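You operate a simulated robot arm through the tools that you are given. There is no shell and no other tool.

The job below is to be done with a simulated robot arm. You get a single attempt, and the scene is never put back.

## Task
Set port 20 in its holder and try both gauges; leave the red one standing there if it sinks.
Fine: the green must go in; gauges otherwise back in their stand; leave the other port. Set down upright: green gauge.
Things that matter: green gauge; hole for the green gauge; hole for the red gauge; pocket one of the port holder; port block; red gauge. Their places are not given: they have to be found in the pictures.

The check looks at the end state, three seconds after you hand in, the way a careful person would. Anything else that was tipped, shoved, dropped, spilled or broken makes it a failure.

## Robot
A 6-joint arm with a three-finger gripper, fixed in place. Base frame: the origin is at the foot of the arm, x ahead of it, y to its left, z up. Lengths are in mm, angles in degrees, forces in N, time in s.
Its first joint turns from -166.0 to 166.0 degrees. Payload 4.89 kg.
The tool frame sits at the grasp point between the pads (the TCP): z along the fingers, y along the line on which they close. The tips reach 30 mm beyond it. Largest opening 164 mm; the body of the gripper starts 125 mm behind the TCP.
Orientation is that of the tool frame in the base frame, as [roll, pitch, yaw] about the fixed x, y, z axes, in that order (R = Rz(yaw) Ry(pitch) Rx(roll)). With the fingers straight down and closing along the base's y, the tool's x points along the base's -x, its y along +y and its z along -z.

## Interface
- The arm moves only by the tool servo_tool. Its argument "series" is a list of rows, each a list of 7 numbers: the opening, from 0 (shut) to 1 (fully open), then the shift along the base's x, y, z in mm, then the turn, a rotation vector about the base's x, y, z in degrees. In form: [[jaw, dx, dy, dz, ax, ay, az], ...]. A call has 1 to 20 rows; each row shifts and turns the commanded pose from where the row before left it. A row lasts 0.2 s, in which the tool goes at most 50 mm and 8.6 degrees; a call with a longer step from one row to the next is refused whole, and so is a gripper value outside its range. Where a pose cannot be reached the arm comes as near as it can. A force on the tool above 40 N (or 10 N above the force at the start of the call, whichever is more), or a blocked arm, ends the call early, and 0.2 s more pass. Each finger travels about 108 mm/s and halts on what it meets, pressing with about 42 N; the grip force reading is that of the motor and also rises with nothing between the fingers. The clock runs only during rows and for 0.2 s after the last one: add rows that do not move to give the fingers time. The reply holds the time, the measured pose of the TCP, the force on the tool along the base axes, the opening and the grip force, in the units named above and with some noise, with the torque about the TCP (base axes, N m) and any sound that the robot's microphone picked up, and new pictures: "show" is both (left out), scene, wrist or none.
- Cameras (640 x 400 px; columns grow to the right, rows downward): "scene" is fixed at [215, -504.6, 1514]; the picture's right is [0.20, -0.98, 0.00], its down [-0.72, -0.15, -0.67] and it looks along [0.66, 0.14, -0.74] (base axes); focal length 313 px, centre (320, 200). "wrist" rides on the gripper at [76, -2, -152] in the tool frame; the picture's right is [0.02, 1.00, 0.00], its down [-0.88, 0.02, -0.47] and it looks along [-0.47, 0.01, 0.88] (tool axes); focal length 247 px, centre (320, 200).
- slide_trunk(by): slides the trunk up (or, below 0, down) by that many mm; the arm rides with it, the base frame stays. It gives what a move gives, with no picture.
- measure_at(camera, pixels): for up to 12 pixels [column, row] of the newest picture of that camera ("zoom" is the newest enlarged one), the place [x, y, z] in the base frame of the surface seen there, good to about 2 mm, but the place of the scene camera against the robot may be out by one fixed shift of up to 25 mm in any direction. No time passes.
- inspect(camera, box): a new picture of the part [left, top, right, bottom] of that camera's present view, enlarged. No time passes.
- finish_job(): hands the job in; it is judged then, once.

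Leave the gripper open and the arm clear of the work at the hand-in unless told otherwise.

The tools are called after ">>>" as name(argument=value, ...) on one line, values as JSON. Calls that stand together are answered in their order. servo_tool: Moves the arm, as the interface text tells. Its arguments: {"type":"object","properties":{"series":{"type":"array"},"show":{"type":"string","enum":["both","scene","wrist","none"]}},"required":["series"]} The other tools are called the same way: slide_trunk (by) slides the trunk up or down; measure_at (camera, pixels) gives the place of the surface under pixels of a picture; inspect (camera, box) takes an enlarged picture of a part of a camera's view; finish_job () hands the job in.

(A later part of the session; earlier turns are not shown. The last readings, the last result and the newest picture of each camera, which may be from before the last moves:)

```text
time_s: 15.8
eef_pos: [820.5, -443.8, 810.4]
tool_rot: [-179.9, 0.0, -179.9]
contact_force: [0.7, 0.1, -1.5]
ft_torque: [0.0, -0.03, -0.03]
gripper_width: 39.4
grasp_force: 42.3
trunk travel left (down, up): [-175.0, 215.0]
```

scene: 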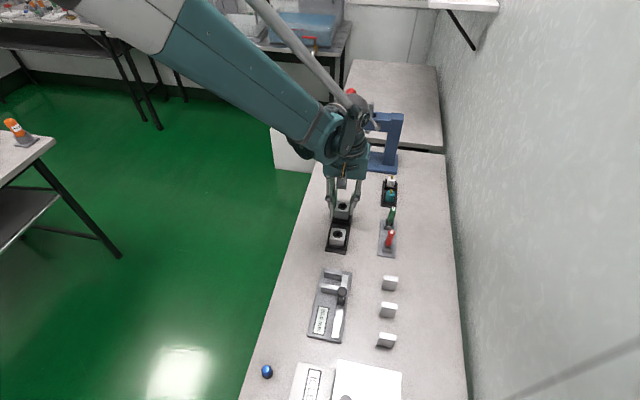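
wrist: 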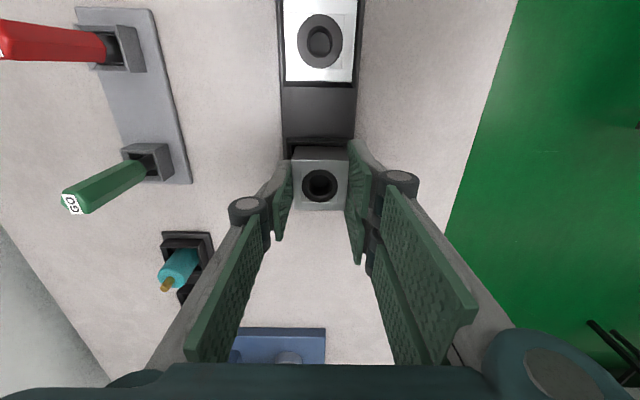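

Side force is gone. Block bottom is about 4–5 mm above the pocket floor; I lower in 1.3 mm steps watching for upward force.

>>> servo_tool(series=[[0.1, 0, 0, -1.3, 0, 0, 0], [0.1, 0, 0, -1.3, 0, 0, 0], [0.1, 0, 0, 0, 0, 0, 0]], show="none")

>>> servo_tool(series=[[0.1, 0, 0, -1, 0, 0, 0], [0.1, 0, 0, 0, 0, 0, 0]], show="none")

```text
time_s: 16.6
eef_pos: [819.8, -441.8, 806.9]
tool_rot: [180.0, 0.1, 179.9]
contact_force: [0.5, -0.4, -1.5]
ft_torque: [-0.02, 0.01, -0.01]
gripper_width: 39.4
grasp_force: 42.0
trunk travel left (down, up): [-175.0, 215.0]
```

```text
time_s: 17.2
eef_pos: [819.2, -442.6, 805.5]
tool_rot: [180.0, 0.0, -179.9]
contact_force: [0.6, -0.6, -1.4]
ft_torque: [0.03, 0.02, 0.0]
gripper_width: 39.2
grasp_force: 41.7
trunk travel left (down, up): [-175.0, 215.0]
```

>>> servo_tool(series=[[0.1, 0, 0, -0.8, 0, 0, 0], [0.1, 0, 0, 0, 0, 0, 0]], show="none")

>>> servo_tool(series=[[0.1, 0, 0, -0.8, 0, 0, 0], [0.1, 0, 0, 0, 0, 0, 0]], show="none")

```text
time_s: 17.8
eef_pos: [818.4, -442.4, 805.7]
tool_rot: [180.0, 0.0, 179.9]
contact_force: [-0.2, 0.7, -1.5]
ft_torque: [-0.01, -0.02, -0.01]
gripper_width: 39.4
grasp_force: 41.6
trunk travel left (down, up): [-175.0, 215.0]
```

```text
time_s: 18.4
eef_pos: [819.9, -443.0, 804.2]
tool_rot: [180.0, 0.0, 180.0]
contact_force: [-0.9, -0.8, 5.0]
ft_torque: [-0.02, 0.0, 0.01]
gripper_width: 39.7
grasp_force: 42.6
trunk travel left (down, up): [-175.0, 215.0]
```

Upward force +5 N: the block rests on the pocket floor. I open the fingers and look.

>>> servo_tool(series=[[0.26, 0, 0, 0, 0, 0, 0], [0.35, 0, 0, 0, 0, 0, 0], [0.45, 0, 0, 0, 0, 0, 0], [0.45, 0, 0, 0, 0, 0, 0]], show="both")

>>> inspect(camera="wrist", box=[270, 110, 370, 220])

```text
time_s: 19.4
eef_pos: [819.0, -443.4, 803.5]
tool_rot: [180.0, 0.0, 180.0]
contact_force: [-0.5, -0.4, 0.6]
ft_torque: [0.0, 0.01, -0.01]
gripper_width: 73.8
grasp_force: 0.0
trunk travel left (down, up): [-175.0, 215.0]
```

scene: 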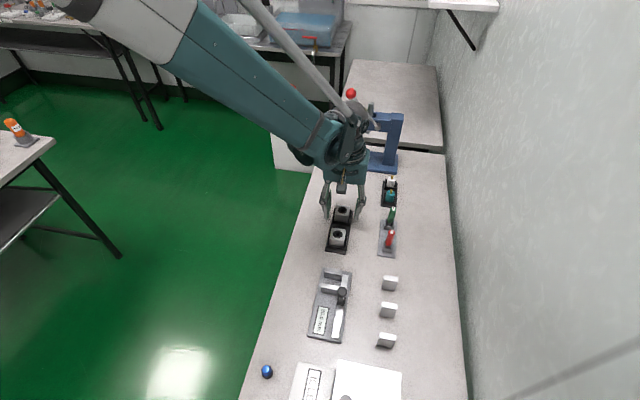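
wrist: 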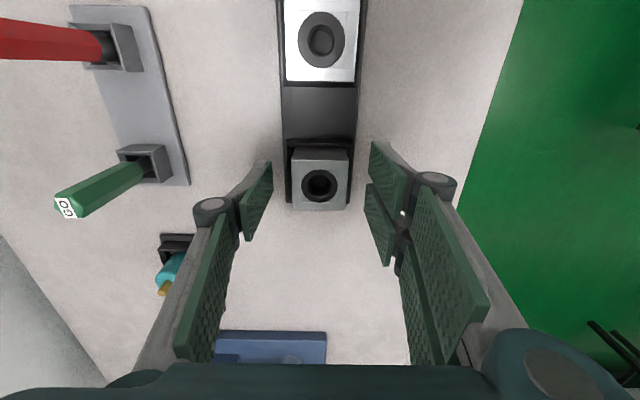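

```text
3.64 times, centred on (320, 165) of wrist
```

zoom: 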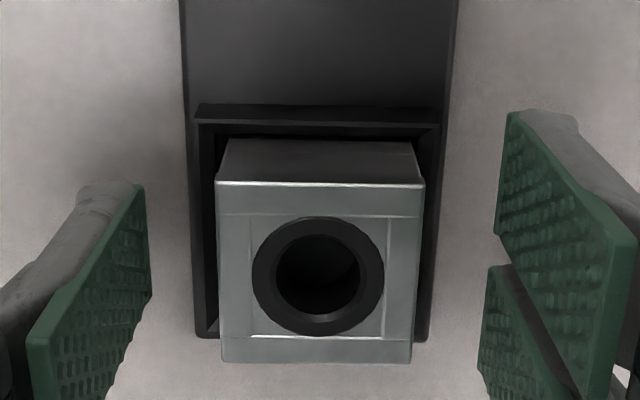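

The block sits in the pocket. I raise straight up to z≈935 and look at both the port and the gauges.

>>> servo_tool(series=[[0.45, 0, 0, 20, 0, 0, 0], [0.5, 0, 0, 40, 0, 0, 0], [0.5, 0, 0, 40, 0, 0, 0], [0.5, 0, 0, 30, 0, 0, 0], [0.5, 0, 0, 0, 0, 0, 0]], show="both")

>>> inspect(camera="wrist", box=[280, 60, 360, 170])

>>> inspect(camera="scene", box=[320, 195, 362, 255])

```text
time_s: 20.6
eef_pos: [820.0, -442.7, 933.4]
tool_rot: [180.0, 0.0, 180.0]
contact_force: [-0.8, 0.5, 0.4]
ft_torque: [-0.05, -0.03, -0.01]
gripper_width: 82.0
grasp_force: 0.0
trunk travel left (down, up): [-175.0, 215.0]
```

scene: 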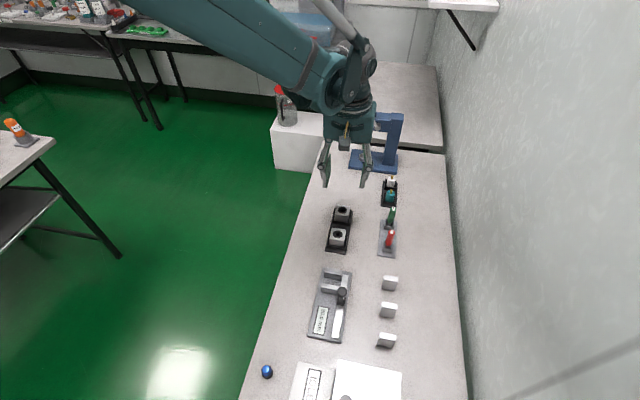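
wrist: 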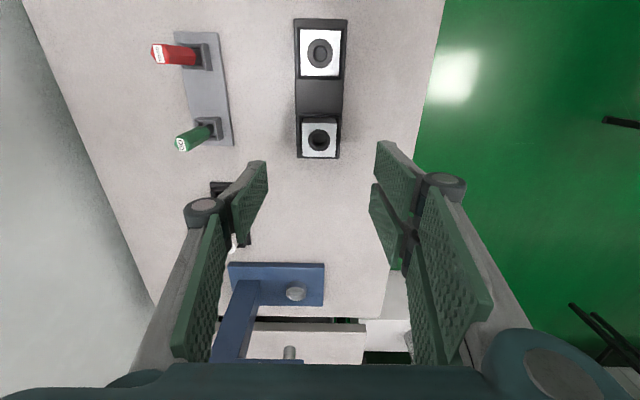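

```text
3.64 times, centred on (320, 115) of wrist
```

zoom: 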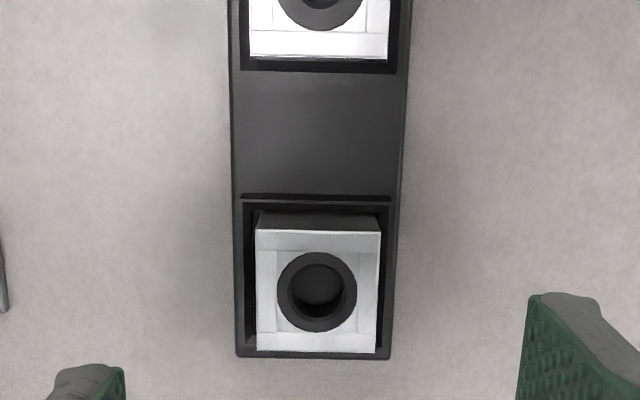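

```text
6.67 times, centred on (341, 225) of scene
```

zoom: 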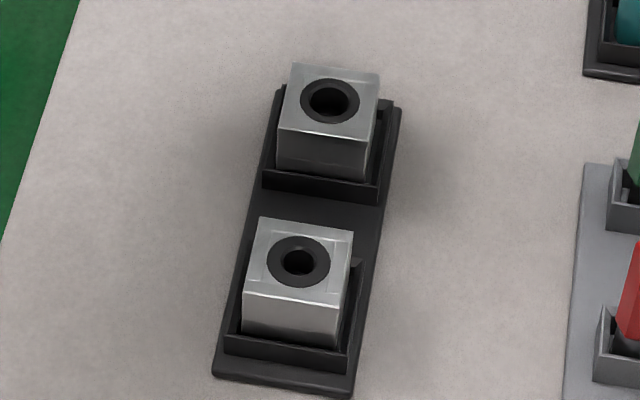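

Both ports look equally seated. I measure the port 20 bore in place.

>>> inspect(camera="wrist", box=[295, 105, 345, 165])

```text
6.67 times, centred on (320, 135) of wrist
```

zoom: 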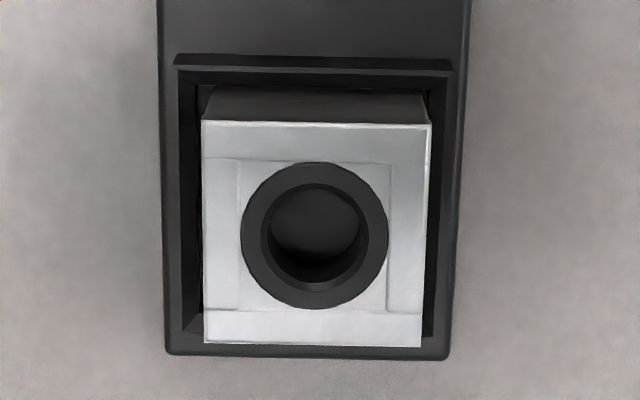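

>>> measure_at(camera="zoom", pixels=[[244, 236], [385, 236], [314, 166], [314, 304], [206, 126], [426, 128], [420, 342], [207, 340], [314, 215], [262, 236], [366, 236], [314, 284]])

>>> inspect(camera="wrist", box=[145, 25, 245, 160])

```text
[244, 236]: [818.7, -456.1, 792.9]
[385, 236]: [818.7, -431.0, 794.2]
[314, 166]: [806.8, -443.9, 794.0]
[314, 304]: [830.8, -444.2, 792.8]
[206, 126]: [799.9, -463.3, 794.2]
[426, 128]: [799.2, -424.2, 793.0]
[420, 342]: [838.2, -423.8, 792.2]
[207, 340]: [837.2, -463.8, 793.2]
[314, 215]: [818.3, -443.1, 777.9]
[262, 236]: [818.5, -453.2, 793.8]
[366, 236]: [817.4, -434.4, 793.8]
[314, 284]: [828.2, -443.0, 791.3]
```

```text
2.96 times, centred on (195, 92) of wrist
```

zoom: 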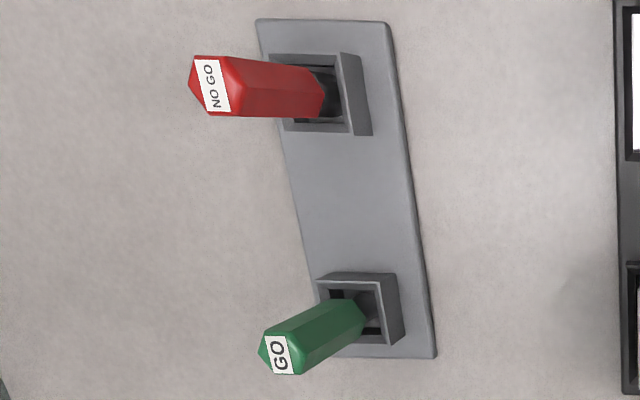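

Port 20's bore centre is (818.7,-443.7), top at 793.5, floor at ≈778. Next I move over the green gauge at the same height to look down on it.

>>> servo_tool(series=[[0.5, 0, -35, 0, 0, 0, 0], [0.5, 0, -35, 0, 0, 0, 0], [0.5, 0, -35, 0, 0, 0, 0], [0.5, -4, -35, 0, 0, 0, 0], [0.5, 0, 0, 0, 0, 0, 0]], show="both")

>>> inspect(camera="wrist", box=[250, 20, 390, 180])

```text
time_s: 21.8
eef_pos: [815.2, -583.9, 933.5]
tool_rot: [-179.9, -0.1, -180.0]
contact_force: [-0.3, -0.3, 0.1]
ft_torque: [0.02, -0.06, 0.03]
gripper_width: 82.0
grasp_force: 0.1
trunk travel left (down, up): [-175.0, 215.0]
```

scene: 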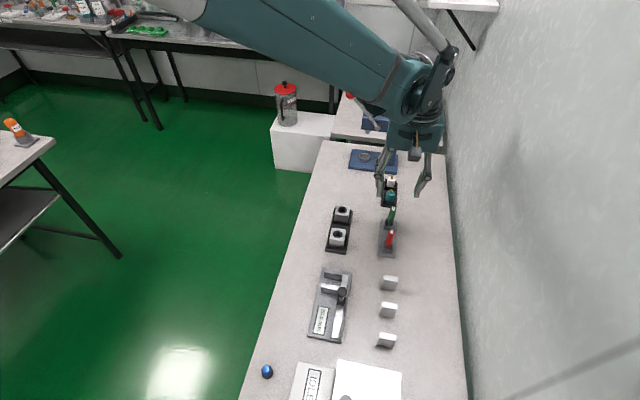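
wrist: 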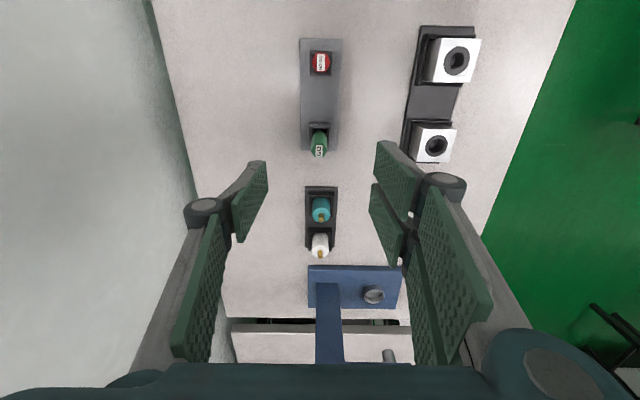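

```text
2.50 times, centred on (320, 100) of wrist
```

zoom: 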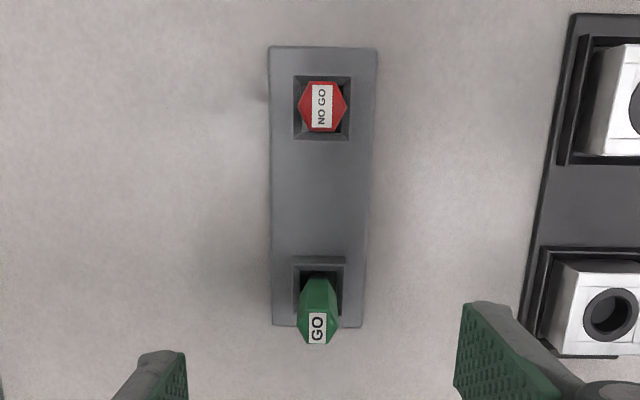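

The hex handles have their flats facing ±x and ±30° off y (corners along ±y). So I'll turn the tool 30° about z to close on flats. First I zoom in on each gauge for exact positions.

>>> inspect(camera="wrist", box=[295, 115, 345, 165])

>>> measure_at(camera="wrist", pixels=[[319, 150], [313, 150], [326, 150], [319, 156], [319, 140], [319, 130], [320, 62], [311, 62], [329, 62], [320, 54], [320, 71]])

>>> inspect(camera="wrist", box=[295, 35, 345, 85])

```text
8.00 times, centred on (320, 140) of wrist
```

zoom: 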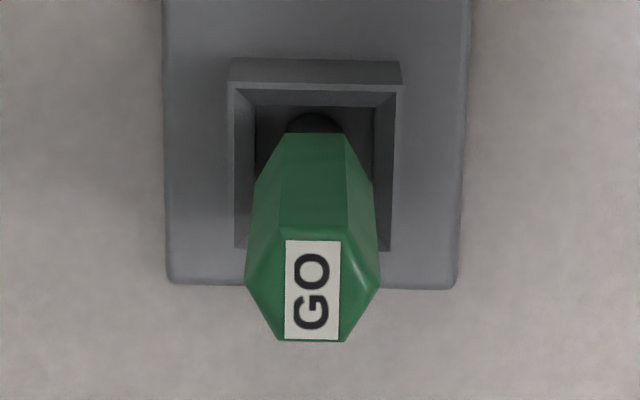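

```text
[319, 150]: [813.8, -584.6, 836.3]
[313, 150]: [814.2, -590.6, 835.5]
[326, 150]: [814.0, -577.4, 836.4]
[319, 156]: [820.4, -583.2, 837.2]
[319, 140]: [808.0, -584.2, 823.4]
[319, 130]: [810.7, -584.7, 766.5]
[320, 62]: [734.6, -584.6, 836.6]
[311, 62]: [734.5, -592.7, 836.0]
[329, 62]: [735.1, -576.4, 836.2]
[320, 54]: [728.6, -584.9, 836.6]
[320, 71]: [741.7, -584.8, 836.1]
```

```text
8.00 times, centred on (320, 60) of wrist
```

zoom: 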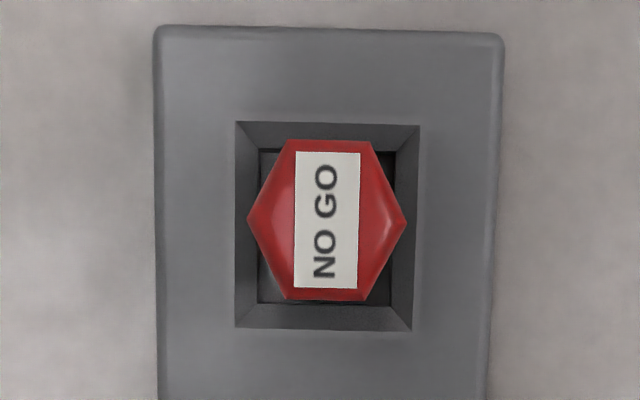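

Green handle's top centre is (814,-584.3,836.3), red's is (735,-584.7,836.3). I turn the tool -30° about z in place and keep the jaws at 0.5.

>>> servo_tool(series=[[0.5, 0, 0, 0, 0, 0, -7.5], [0.5, 0, 0, 0, 0, 0, -7.5], [0.5, 0, 0, 0, 0, 0, -7.5], [0.5, 0, 0, 0, 0, 0, -7.5], [0.5, 0, 0, 0, 0, 0, 0], [0.5, 0, 0, 0, 0, 0, 0]], show="both")

>>> inspect(camera="wrist", box=[250, 60, 390, 200])

```text
time_s: 23.2
eef_pos: [814.9, -583.5, 932.7]
tool_rot: [180.0, 0.0, 150.0]
contact_force: [0.1, -0.6, 0.2]
ft_torque: [0.01, -0.03, 0.0]
gripper_width: 81.9
grasp_force: 0.1
trunk travel left (down, up): [-175.0, 215.0]
```

scene: 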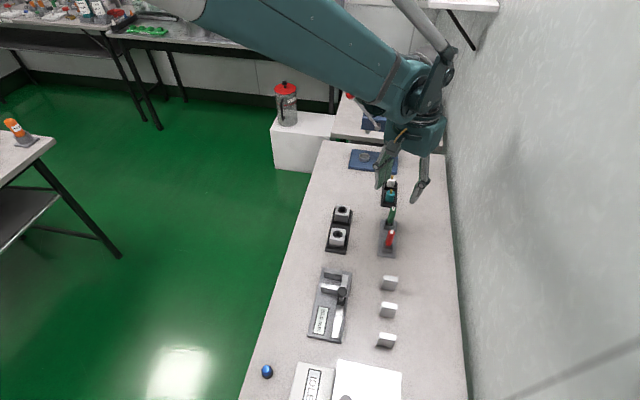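
wrist: 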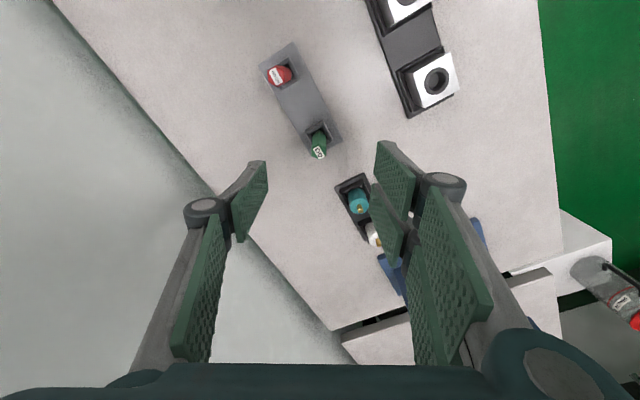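

```text
2.86 times, centred on (320, 130) of wrist
```

zoom: 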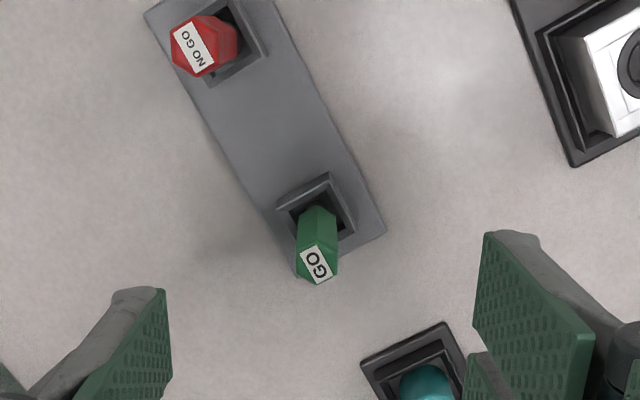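

>>> inspect(camera="wrist", box=[300, 120, 345, 170])

```text
8.00 times, centred on (322, 145) of wrist
```

zoom: 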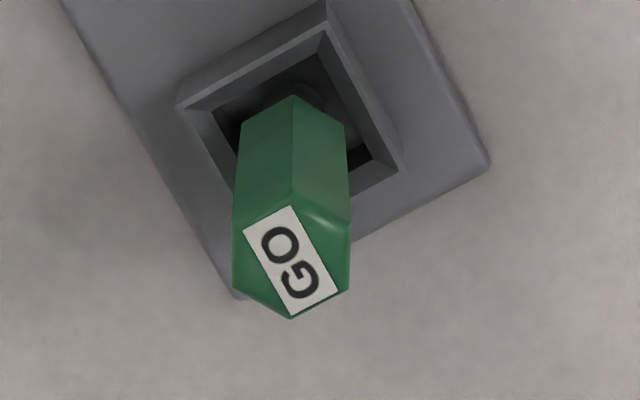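

>>> measure_at(camera="zoom", pixels=[[291, 262], [236, 232], [347, 226], [347, 288], [236, 288], [292, 208], [291, 315], [293, 102], [242, 130], [342, 130], [182, 102], [404, 172]])

>>> measure_at(camera="zoom", pixels=[[326, 28], [320, 40], [222, 128], [240, 180], [370, 170], [345, 115], [270, 110], [320, 95], [360, 158], [300, 92], [440, 120], [130, 60]])

```text
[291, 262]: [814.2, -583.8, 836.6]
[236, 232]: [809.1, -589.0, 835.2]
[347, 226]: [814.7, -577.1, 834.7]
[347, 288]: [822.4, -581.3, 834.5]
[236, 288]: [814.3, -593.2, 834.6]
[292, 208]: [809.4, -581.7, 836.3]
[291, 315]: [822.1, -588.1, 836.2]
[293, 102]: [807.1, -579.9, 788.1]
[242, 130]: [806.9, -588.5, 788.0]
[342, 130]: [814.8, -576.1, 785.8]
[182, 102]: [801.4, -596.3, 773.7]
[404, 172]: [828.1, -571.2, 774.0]
```

```text
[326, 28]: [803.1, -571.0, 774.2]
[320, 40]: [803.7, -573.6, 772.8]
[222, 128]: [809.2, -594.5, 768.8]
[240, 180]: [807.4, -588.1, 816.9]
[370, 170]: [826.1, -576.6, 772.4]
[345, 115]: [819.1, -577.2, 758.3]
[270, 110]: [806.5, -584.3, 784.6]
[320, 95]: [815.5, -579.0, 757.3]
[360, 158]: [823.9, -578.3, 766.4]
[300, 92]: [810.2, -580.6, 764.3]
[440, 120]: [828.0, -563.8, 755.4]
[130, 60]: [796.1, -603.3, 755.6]
```

Green gauge centre ≈ (815,-584.9); handle spans z 787–836.5; stand sleeve top 774, hole floor 757.5, so the stem is ~29 mm. I take still readings, then descend so the tips stop ~3 mm above the handle's lower end (TCP 820).

>>> servo_tool(series=[[0.5, 0, 0, 0, 0, 0, 0]], show="none")

>>> servo_tool(series=[[0.5, 0, 0, 0, 0, 0, 0]], show="none")

>>> servo_tool(series=[[0.5, 0, 0, 0, 0, 0, 0]], show="none")

```text
time_s: 23.6
eef_pos: [814.7, -583.1, 932.3]
tool_rot: [180.0, 0.0, 149.9]
contact_force: [-0.3, 0.6, 0.1]
ft_torque: [-0.01, 0.0, 0.02]
gripper_width: 82.1
grasp_force: 0.0
trunk travel left (down, up): [-175.0, 215.0]
```

```text
time_s: 24.0
eef_pos: [815.2, -582.4, 933.2]
tool_rot: [180.0, 0.0, 150.1]
contact_force: [0.3, -1.3, 0.2]
ft_torque: [-0.02, -0.01, 0.0]
gripper_width: 82.5
grasp_force: 0.2
trunk travel left (down, up): [-175.0, 215.0]
```

```text
time_s: 24.4
eef_pos: [814.2, -582.0, 933.5]
tool_rot: [180.0, 0.1, 149.9]
contact_force: [-0.8, 0.2, -0.4]
ft_torque: [-0.03, -0.01, 0.01]
gripper_width: 82.1
grasp_force: 0.0
trunk travel left (down, up): [-175.0, 215.0]
```

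Average is (814.75,-582.75,932.9). I shift (+0.3,-2.0) and descend 113 mm around the green handle.

>>> servo_tool(series=[[0.5, 0.3, -2, -20, 0, 0, 0], [0.5, 0, 0, -30, 0, 0, 0], [0.5, 0, 0, -30, 0, 0, 0], [0.5, 0, 0, -20, 0, 0, 0], [0.5, 0, 0, -10, 0, 0, 0], [0.5, 0, 0, -3, 0, 0, 0], [0.5, 0, 0, 0, 0, 0, 0]], show="both")

>>> inspect(camera="wrist", box=[220, 100, 420, 260])

>>> inspect(camera="scene", box=[360, 150, 430, 260])

```text
time_s: 26.0
eef_pos: [815.4, -584.3, 819.7]
tool_rot: [-180.0, -0.1, 150.0]
contact_force: [0.3, 0.3, -1.0]
ft_torque: [0.02, 0.0, -0.01]
gripper_width: 81.9
grasp_force: 0.1
trunk travel left (down, up): [-175.0, 215.0]
```

scene: 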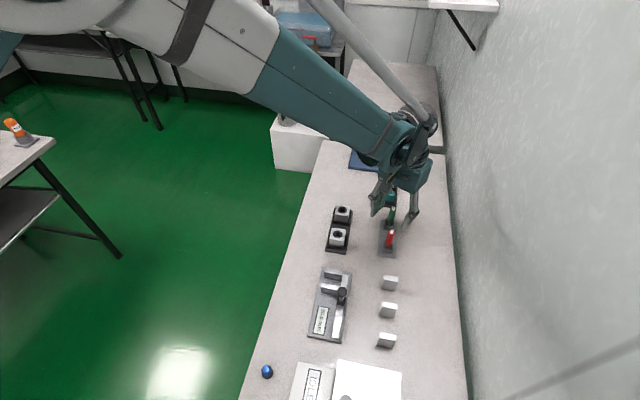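
wrist: 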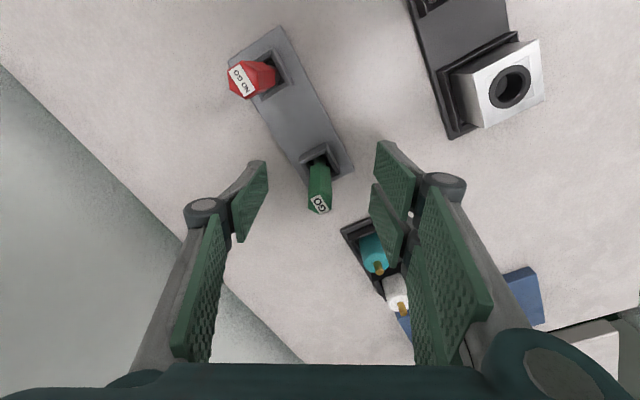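

```text
2.50 times, centred on (320, 180) of wrist
```

zoom: 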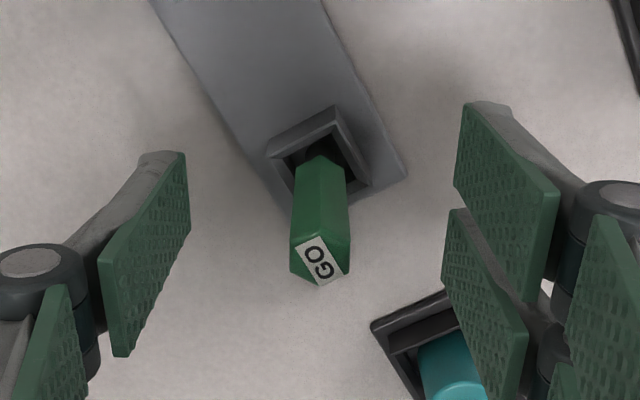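

```text
3.64 times, centred on (395, 205) of scene
```

zoom: 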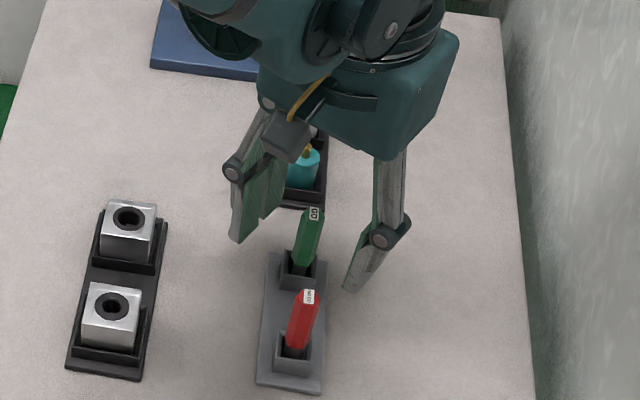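

The green handle is centred between the pads with the flats parallel to them. I close gently in stages.

>>> servo_tool(series=[[0.3, 0, 0, 0, 0, 0, 0], [0.2, 0, 0, 0, 0, 0, 0], [0.15, 0, 0, 0, 0, 0, 0], [0.12, 0, 0, 0, 0, 0, 0], [0.1, 0, 0, 0, 0, 0, 0], [0.06, 0, 0, 0, 0, 0, 0], [0.03, 0, 0, 0, 0, 0, 0], [0.03, 0, 0, 0, 0, 0, 0]], show="both")

>>> inspect(camera="wrist", box=[250, 110, 390, 230])

```text
time_s: 27.8
eef_pos: [815.8, -584.5, 820.3]
tool_rot: [179.9, 0.0, 150.1]
contact_force: [-0.4, -0.2, -0.2]
ft_torque: [-0.01, -0.02, -0.01]
gripper_width: 16.0
grasp_force: 41.5
trunk travel left (down, up): [-175.0, 215.0]
```

scene: 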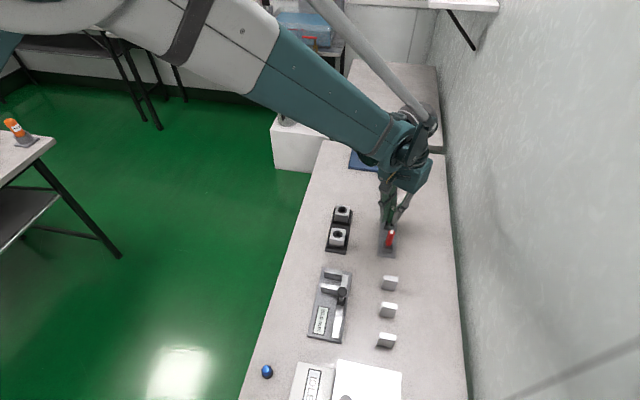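
wrist: 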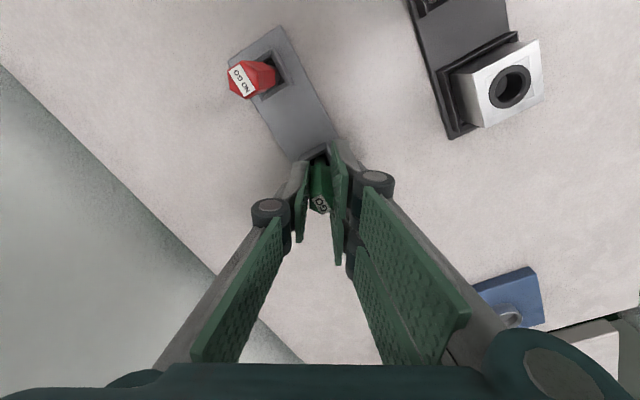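

```text
3.33 times, centred on (320, 170) of wrist
```

zoom: 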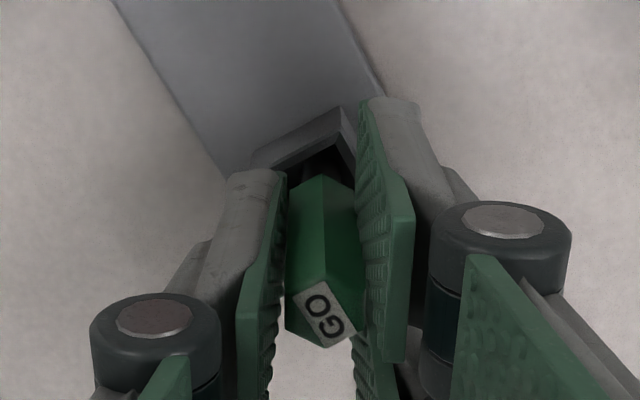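

Gripped at 16.0 mm on the flats. I lift straight up 65 mm, slowly at first.

>>> servo_tool(series=[[0.03, 0, 0, 4, 0, 0, 0], [0.03, 0, 0, 8, 0, 0, 0], [0.03, 0, 0, 13, 0, 0, 0], [0.03, 0, 0, 20, 0, 0, 0], [0.03, 0, 0, 20, 0, 0, 0], [0.03, 0, 0, 0, 0, 0, 0]], show="both")

>>> inspect(camera="scene", box=[365, 160, 425, 260])

>>> inspect(camera="wrist", box=[250, 110, 390, 230])

```text
time_s: 29.2
eef_pos: [816.7, -584.1, 884.6]
tool_rot: [-180.0, 0.0, 149.9]
contact_force: [-0.7, 0.5, 0.0]
ft_torque: [0.01, -0.01, 0.02]
gripper_width: 15.6
grasp_force: 41.7
trunk travel left (down, up): [-175.0, 215.0]
```

scene: 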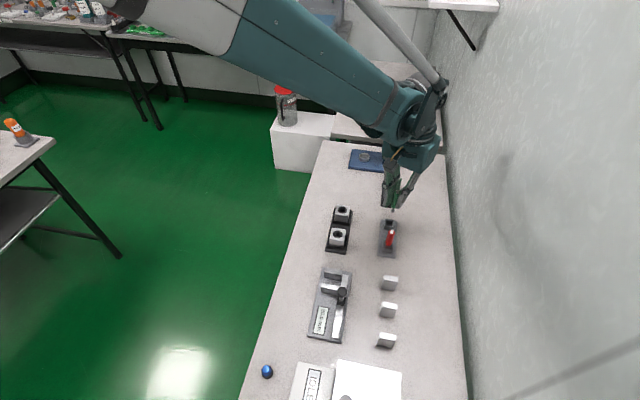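
wrist: 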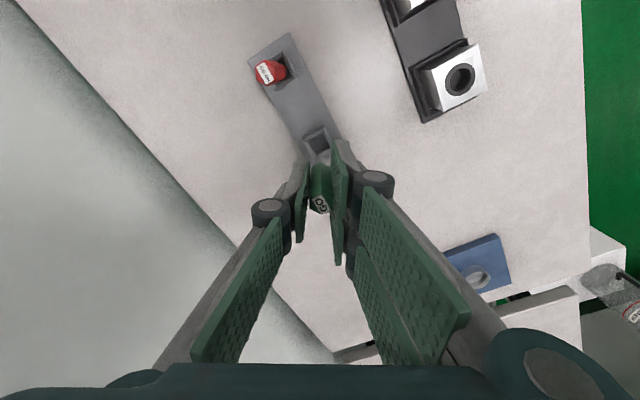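

```text
4.00 times, centred on (395, 210) of scene
```

zoom: 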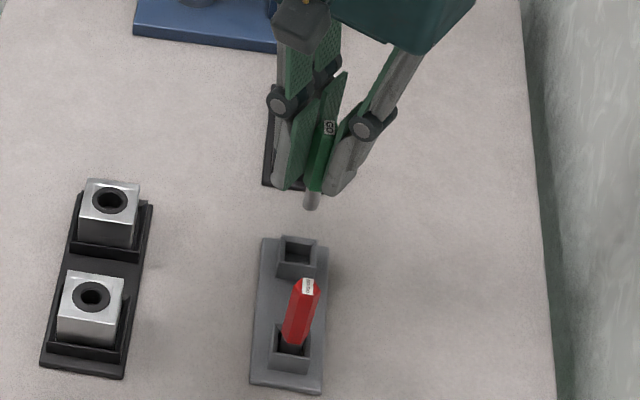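

```text
3.33 times, centred on (320, 170) of wrist
```

zoom: 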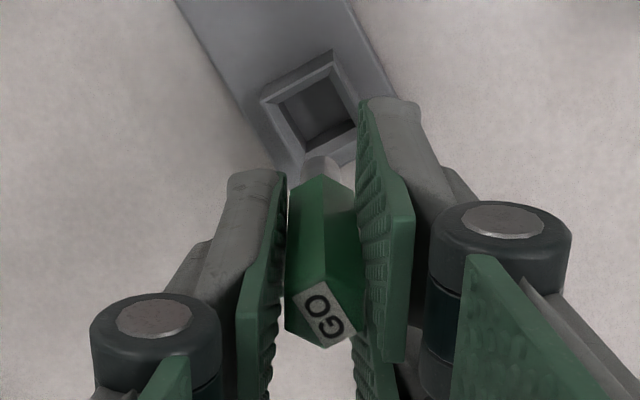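

The green gauge is out, held upright. I zoom on its stem in the scene view to see the size and tip.

>>> inspect(camera="scene", box=[382, 198, 404, 216])

```text
16.00 times, centred on (393, 207) of scene
```

zoom: 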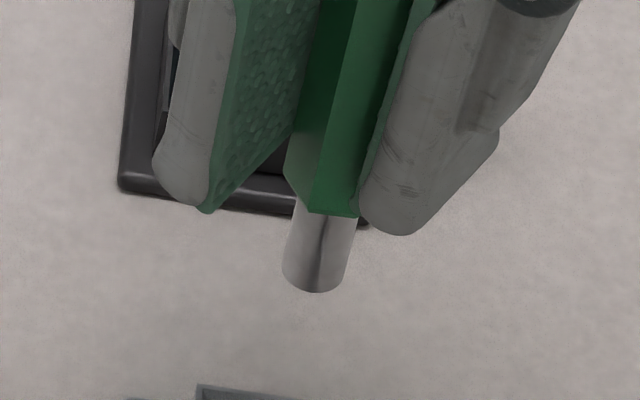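

>>> measure_at(camera="zoom", pixels=[[292, 240], [350, 245], [320, 240], [315, 288], [318, 214], [286, 275], [344, 282], [290, 165], [310, 200], [355, 214], [185, 200], [400, 228]])

```text
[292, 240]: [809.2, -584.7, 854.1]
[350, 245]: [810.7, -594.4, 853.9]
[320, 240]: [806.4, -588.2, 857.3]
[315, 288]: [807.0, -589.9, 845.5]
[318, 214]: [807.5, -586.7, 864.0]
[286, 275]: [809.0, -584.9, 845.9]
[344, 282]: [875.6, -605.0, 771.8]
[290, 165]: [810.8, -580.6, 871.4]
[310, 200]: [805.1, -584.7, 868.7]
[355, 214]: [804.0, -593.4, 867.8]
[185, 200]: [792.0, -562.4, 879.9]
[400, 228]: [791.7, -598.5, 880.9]
```

The stem looks only about 10–11 mm thick. I look again into port 20's bore for detail.

>>> inspect(camera="wrist", box=[440, 60, 480, 100])

>>> inspect(camera="scene", box=[328, 200, 358, 250])

```text
10.00 times, centred on (460, 80) of wrist
```

zoom: 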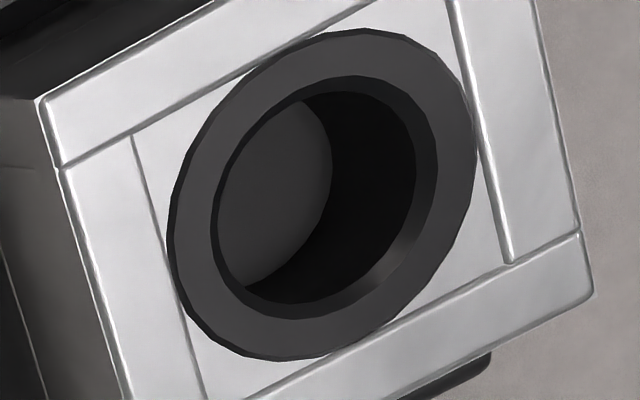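

```text
8.00 times, centred on (343, 225) of scene
```

zoom: 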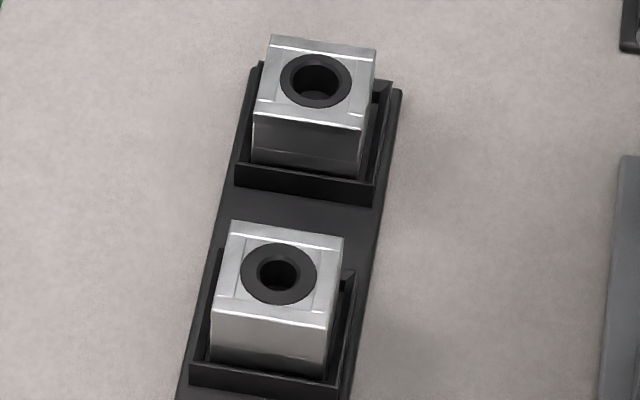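

The bore is blind with a flat ring around it, about 17–19 mm wide at the mouth. I measure the green handle in the grip with the wrist camera to find its axis relative to the TCP.

>>> inspect(camera="wrist", box=[298, 155, 343, 220])

```text
6.15 times, centred on (320, 188) of wrist
```

zoom: 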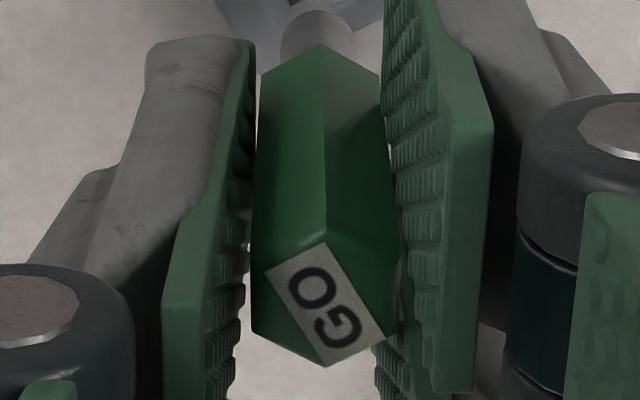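

>>> measure_at(camera="zoom", pixels=[[325, 304], [252, 275], [398, 258], [398, 330], [254, 328], [326, 240], [324, 364], [322, 48], [262, 76], [318, 30], [290, 30], [350, 35]])

```text
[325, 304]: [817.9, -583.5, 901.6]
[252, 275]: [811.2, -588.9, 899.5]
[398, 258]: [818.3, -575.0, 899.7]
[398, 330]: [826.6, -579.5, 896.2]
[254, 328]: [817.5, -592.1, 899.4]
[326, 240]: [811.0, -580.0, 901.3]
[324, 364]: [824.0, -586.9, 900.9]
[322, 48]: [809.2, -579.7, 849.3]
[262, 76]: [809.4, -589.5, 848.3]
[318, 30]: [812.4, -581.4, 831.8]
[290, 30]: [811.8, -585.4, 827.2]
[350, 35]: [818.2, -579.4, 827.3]
```

Gauge axis ≈ (817.5,-583.8) here, close to the TCP. I move across by (+1.3,+140.3) at this height so the stem hangs ~28 mm above port 20's bore, then compare in both views.

>>> servo_tool(series=[[0.03, 0.3, 30, 0, 0, 0, 0], [0.03, 0.5, 35, 0, 0, 0, 0], [0.03, 0.5, 35, 0, 0, 0, 0], [0.03, 0, 30, 0, 0, 0, 0], [0.03, 0, 10.3, 0, 0, 0, 0], [0.03, 0, 0, 0, 0, 0, 0], [0.03, 0, 0, 0, 0, 0, 0]], show="both")

>>> inspect(camera="wrist", box=[280, 110, 360, 230])

>>> inspect(camera="scene", box=[325, 185, 365, 235])

```text
time_s: 30.8
eef_pos: [816.9, -442.5, 885.3]
tool_rot: [179.9, 0.0, 150.0]
contact_force: [0.4, -0.2, -1.3]
ft_torque: [-0.02, 0.0, -0.04]
gripper_width: 15.3
grasp_force: 42.2
trunk travel left (down, up): [-175.0, 215.0]
```

scene: 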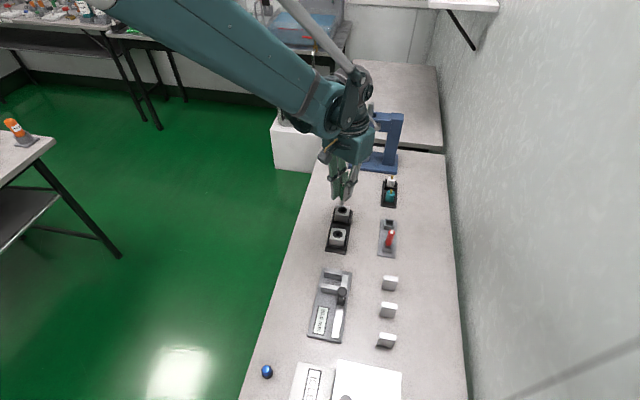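
wrist: 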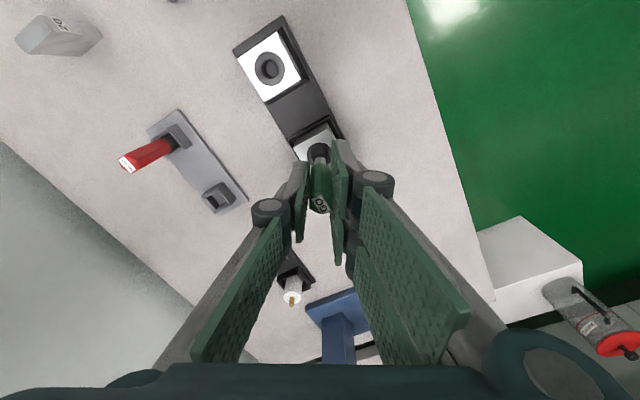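

```text
3.33 times, centred on (320, 170) of wrist
```

zoom: 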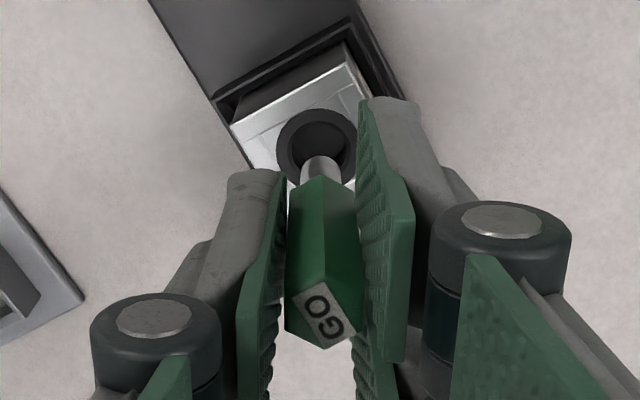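

```text
8.00 times, centred on (345, 210) of scene
```

zoom: 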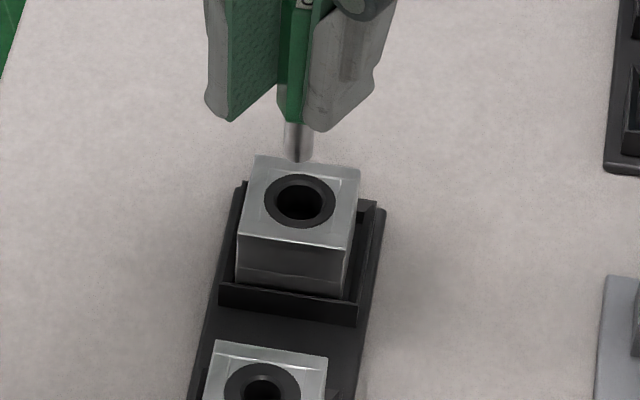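

The stem hangs nearly over the bore; from both views I estimate it is about 1.3 mm too far toward +y. I correct by (-0.6,-1.2) and lower 22 mm to just above the rim.

>>> servo_tool(series=[[0.03, -0.6, -1.2, -5, 0, 0, 0], [0.03, 0, 0, -7, 0, 0, 0], [0.03, 0, 0, -6, 0, 0, 0], [0.03, 0, 0, -4, 0, 0, 0], [0.03, 0, 0, 0, 0, 0, 0]], show="both")

>>> inspect(camera="wrist", box=[290, 110, 350, 200])

>>> inspect(camera="scene", box=[330, 190, 360, 225])

```text
time_s: 32.0
eef_pos: [816.5, -446.4, 862.8]
tool_rot: [180.0, 0.0, 150.0]
contact_force: [0.6, -0.2, -0.3]
ft_torque: [0.02, -0.04, 0.0]
gripper_width: 15.4
grasp_force: 42.0
trunk travel left (down, up): [-175.0, 215.0]
```

scene: 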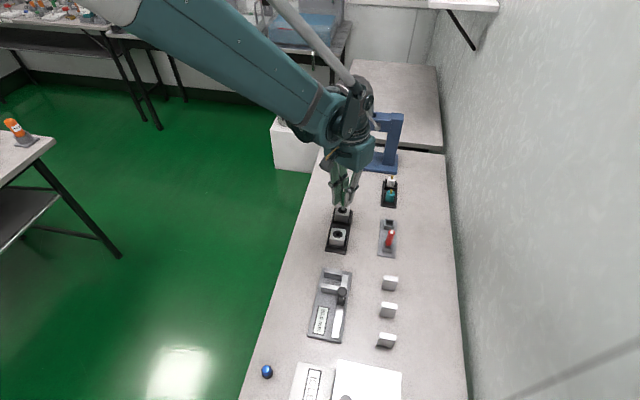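
wrist: 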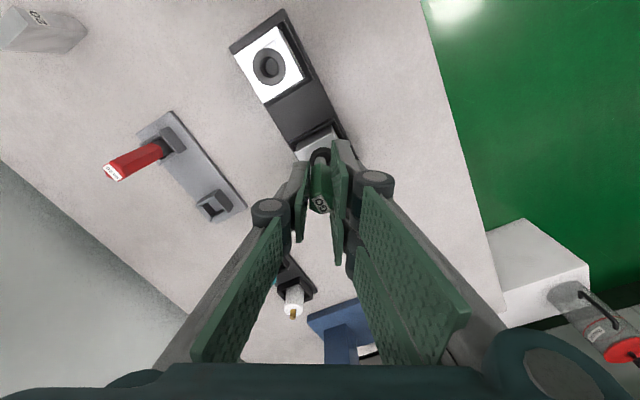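

```text
4.44 times, centred on (320, 155) of wrist
```

zoom: 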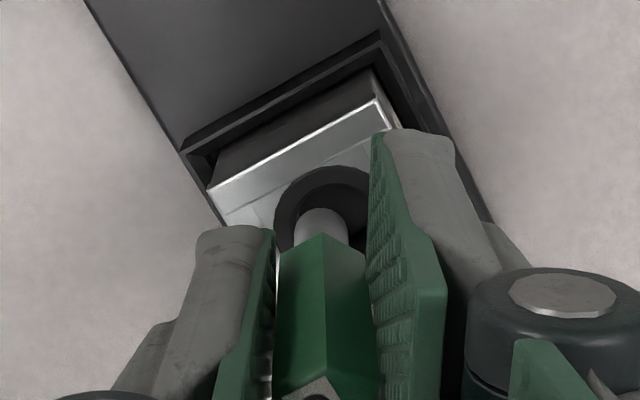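

```text
11.43 times, centred on (345, 208) of scene
```

zoom: 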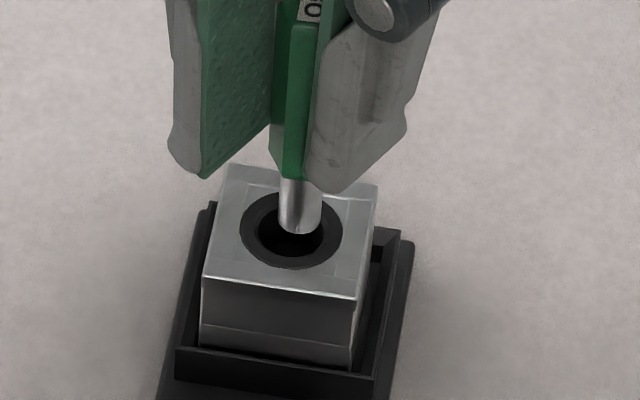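

Now the stem sits ~2.5 mm too far toward -y (scene: stem at 301 vs bore centre 290 in the zoom; wrist: 322 vs 335). I correct by (+1.2,+2.2) and re-check before lowering.

>>> servo_tool(series=[[0.03, 1.2, 2.2, 0, 0, 0, 0], [0.03, 0, 0, 0, 0, 0, 0], [0.03, 0, 0, 0, 0, 0, 0], [0.03, 0, 0, 0, 0, 0, 0]], show="both")

>>> inspect(camera="wrist", box=[290, 110, 350, 200])

>>> inspect(camera="scene", box=[330, 190, 360, 225])

```text
time_s: 33.0
eef_pos: [816.7, -443.8, 863.3]
tool_rot: [180.0, 0.0, 150.0]
contact_force: [0.2, 1.3, -1.7]
ft_torque: [0.0, 0.0, 0.02]
gripper_width: 15.9
grasp_force: 41.8
trunk travel left (down, up): [-175.0, 215.0]
```

scene: 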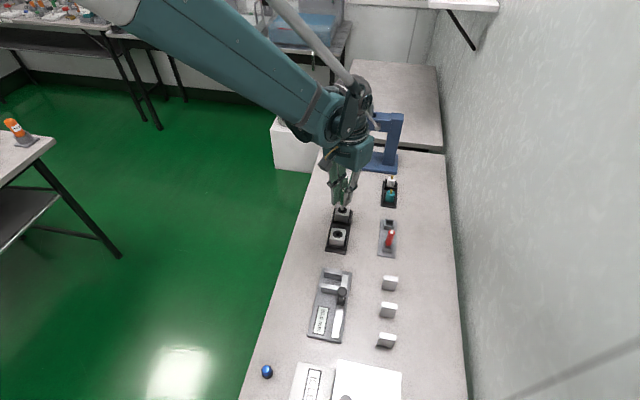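
wrist: 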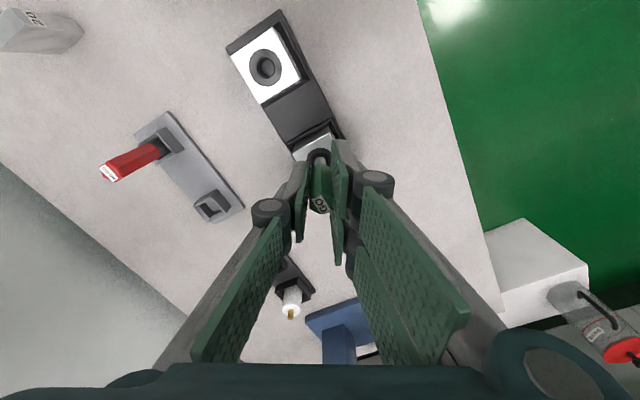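

```text
4.44 times, centred on (320, 155) of wrist
```

zoom: 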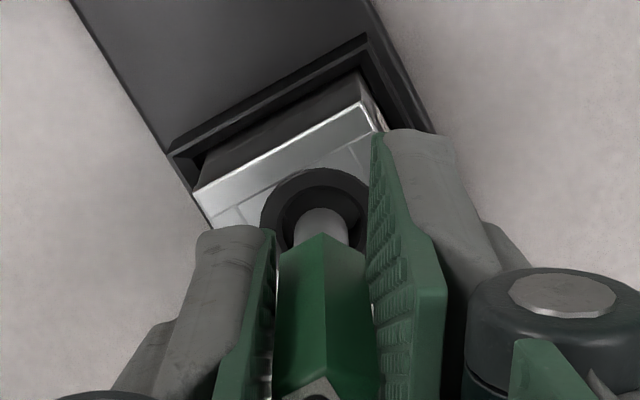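

```text
11.43 times, centred on (345, 208) of scene
```

zoom: 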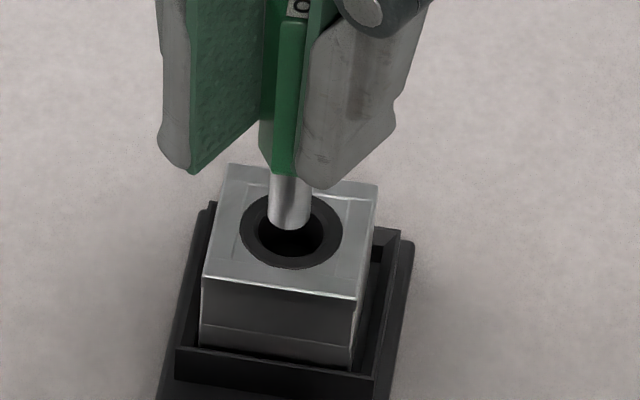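

Sideways alignment is now good in both views; lengthwise the stem is ~1.3 mm short in x. I add +1.2 in x and lower in small steps while watching force.

>>> servo_tool(series=[[0.03, 1.2, -0.2, -2, 0, 0, 0], [0.03, 0, 0, -3, 0, 0, 0], [0.03, 0, 0, -3, 0, 0, 0], [0.03, 0, 0, 0, 0, 0, 0]], show="both")

>>> inspect(camera="wrist", box=[290, 110, 350, 200])

>>> inspect(camera="scene", box=[330, 190, 360, 225])

```text
time_s: 34.0
eef_pos: [819.6, -445.2, 855.6]
tool_rot: [-180.0, 0.1, 149.9]
contact_force: [0.1, -0.3, -0.4]
ft_torque: [-0.01, 0.0, -0.01]
gripper_width: 15.6
grasp_force: 41.6
trunk travel left (down, up): [-175.0, 215.0]
```

scene: 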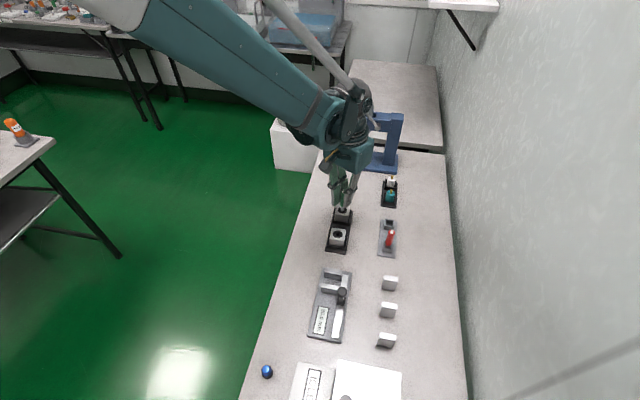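
wrist: 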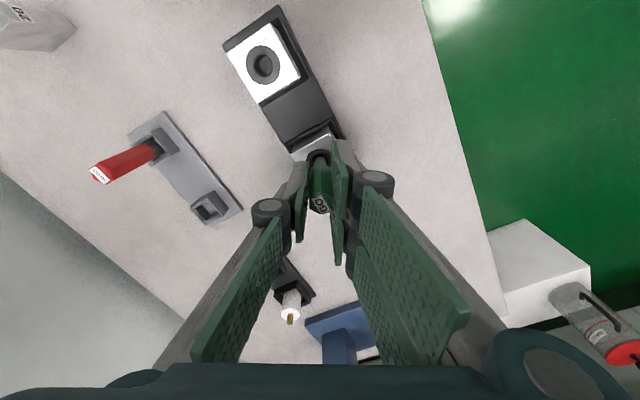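

```text
4.44 times, centred on (320, 155) of wrist
```

zoom: 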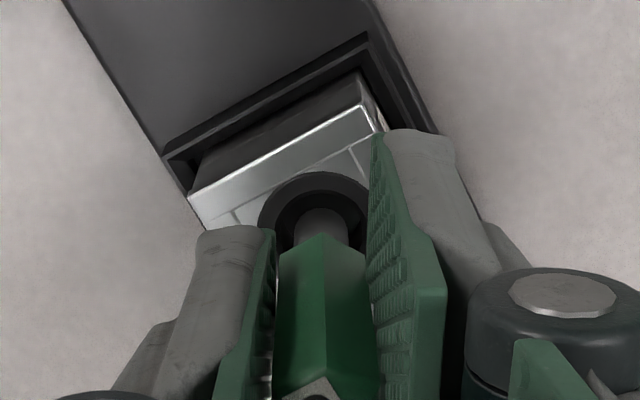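

```text
11.43 times, centred on (345, 208) of scene
```

zoom: 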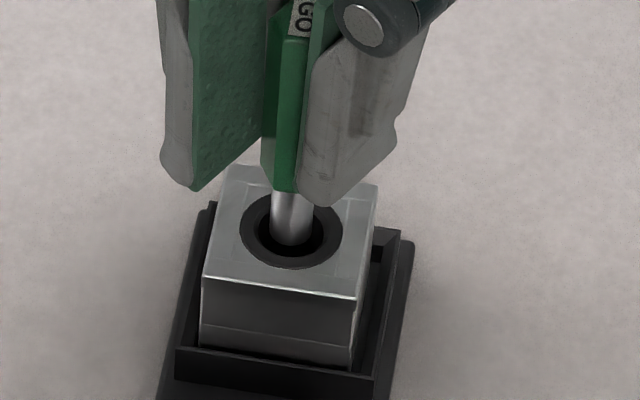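

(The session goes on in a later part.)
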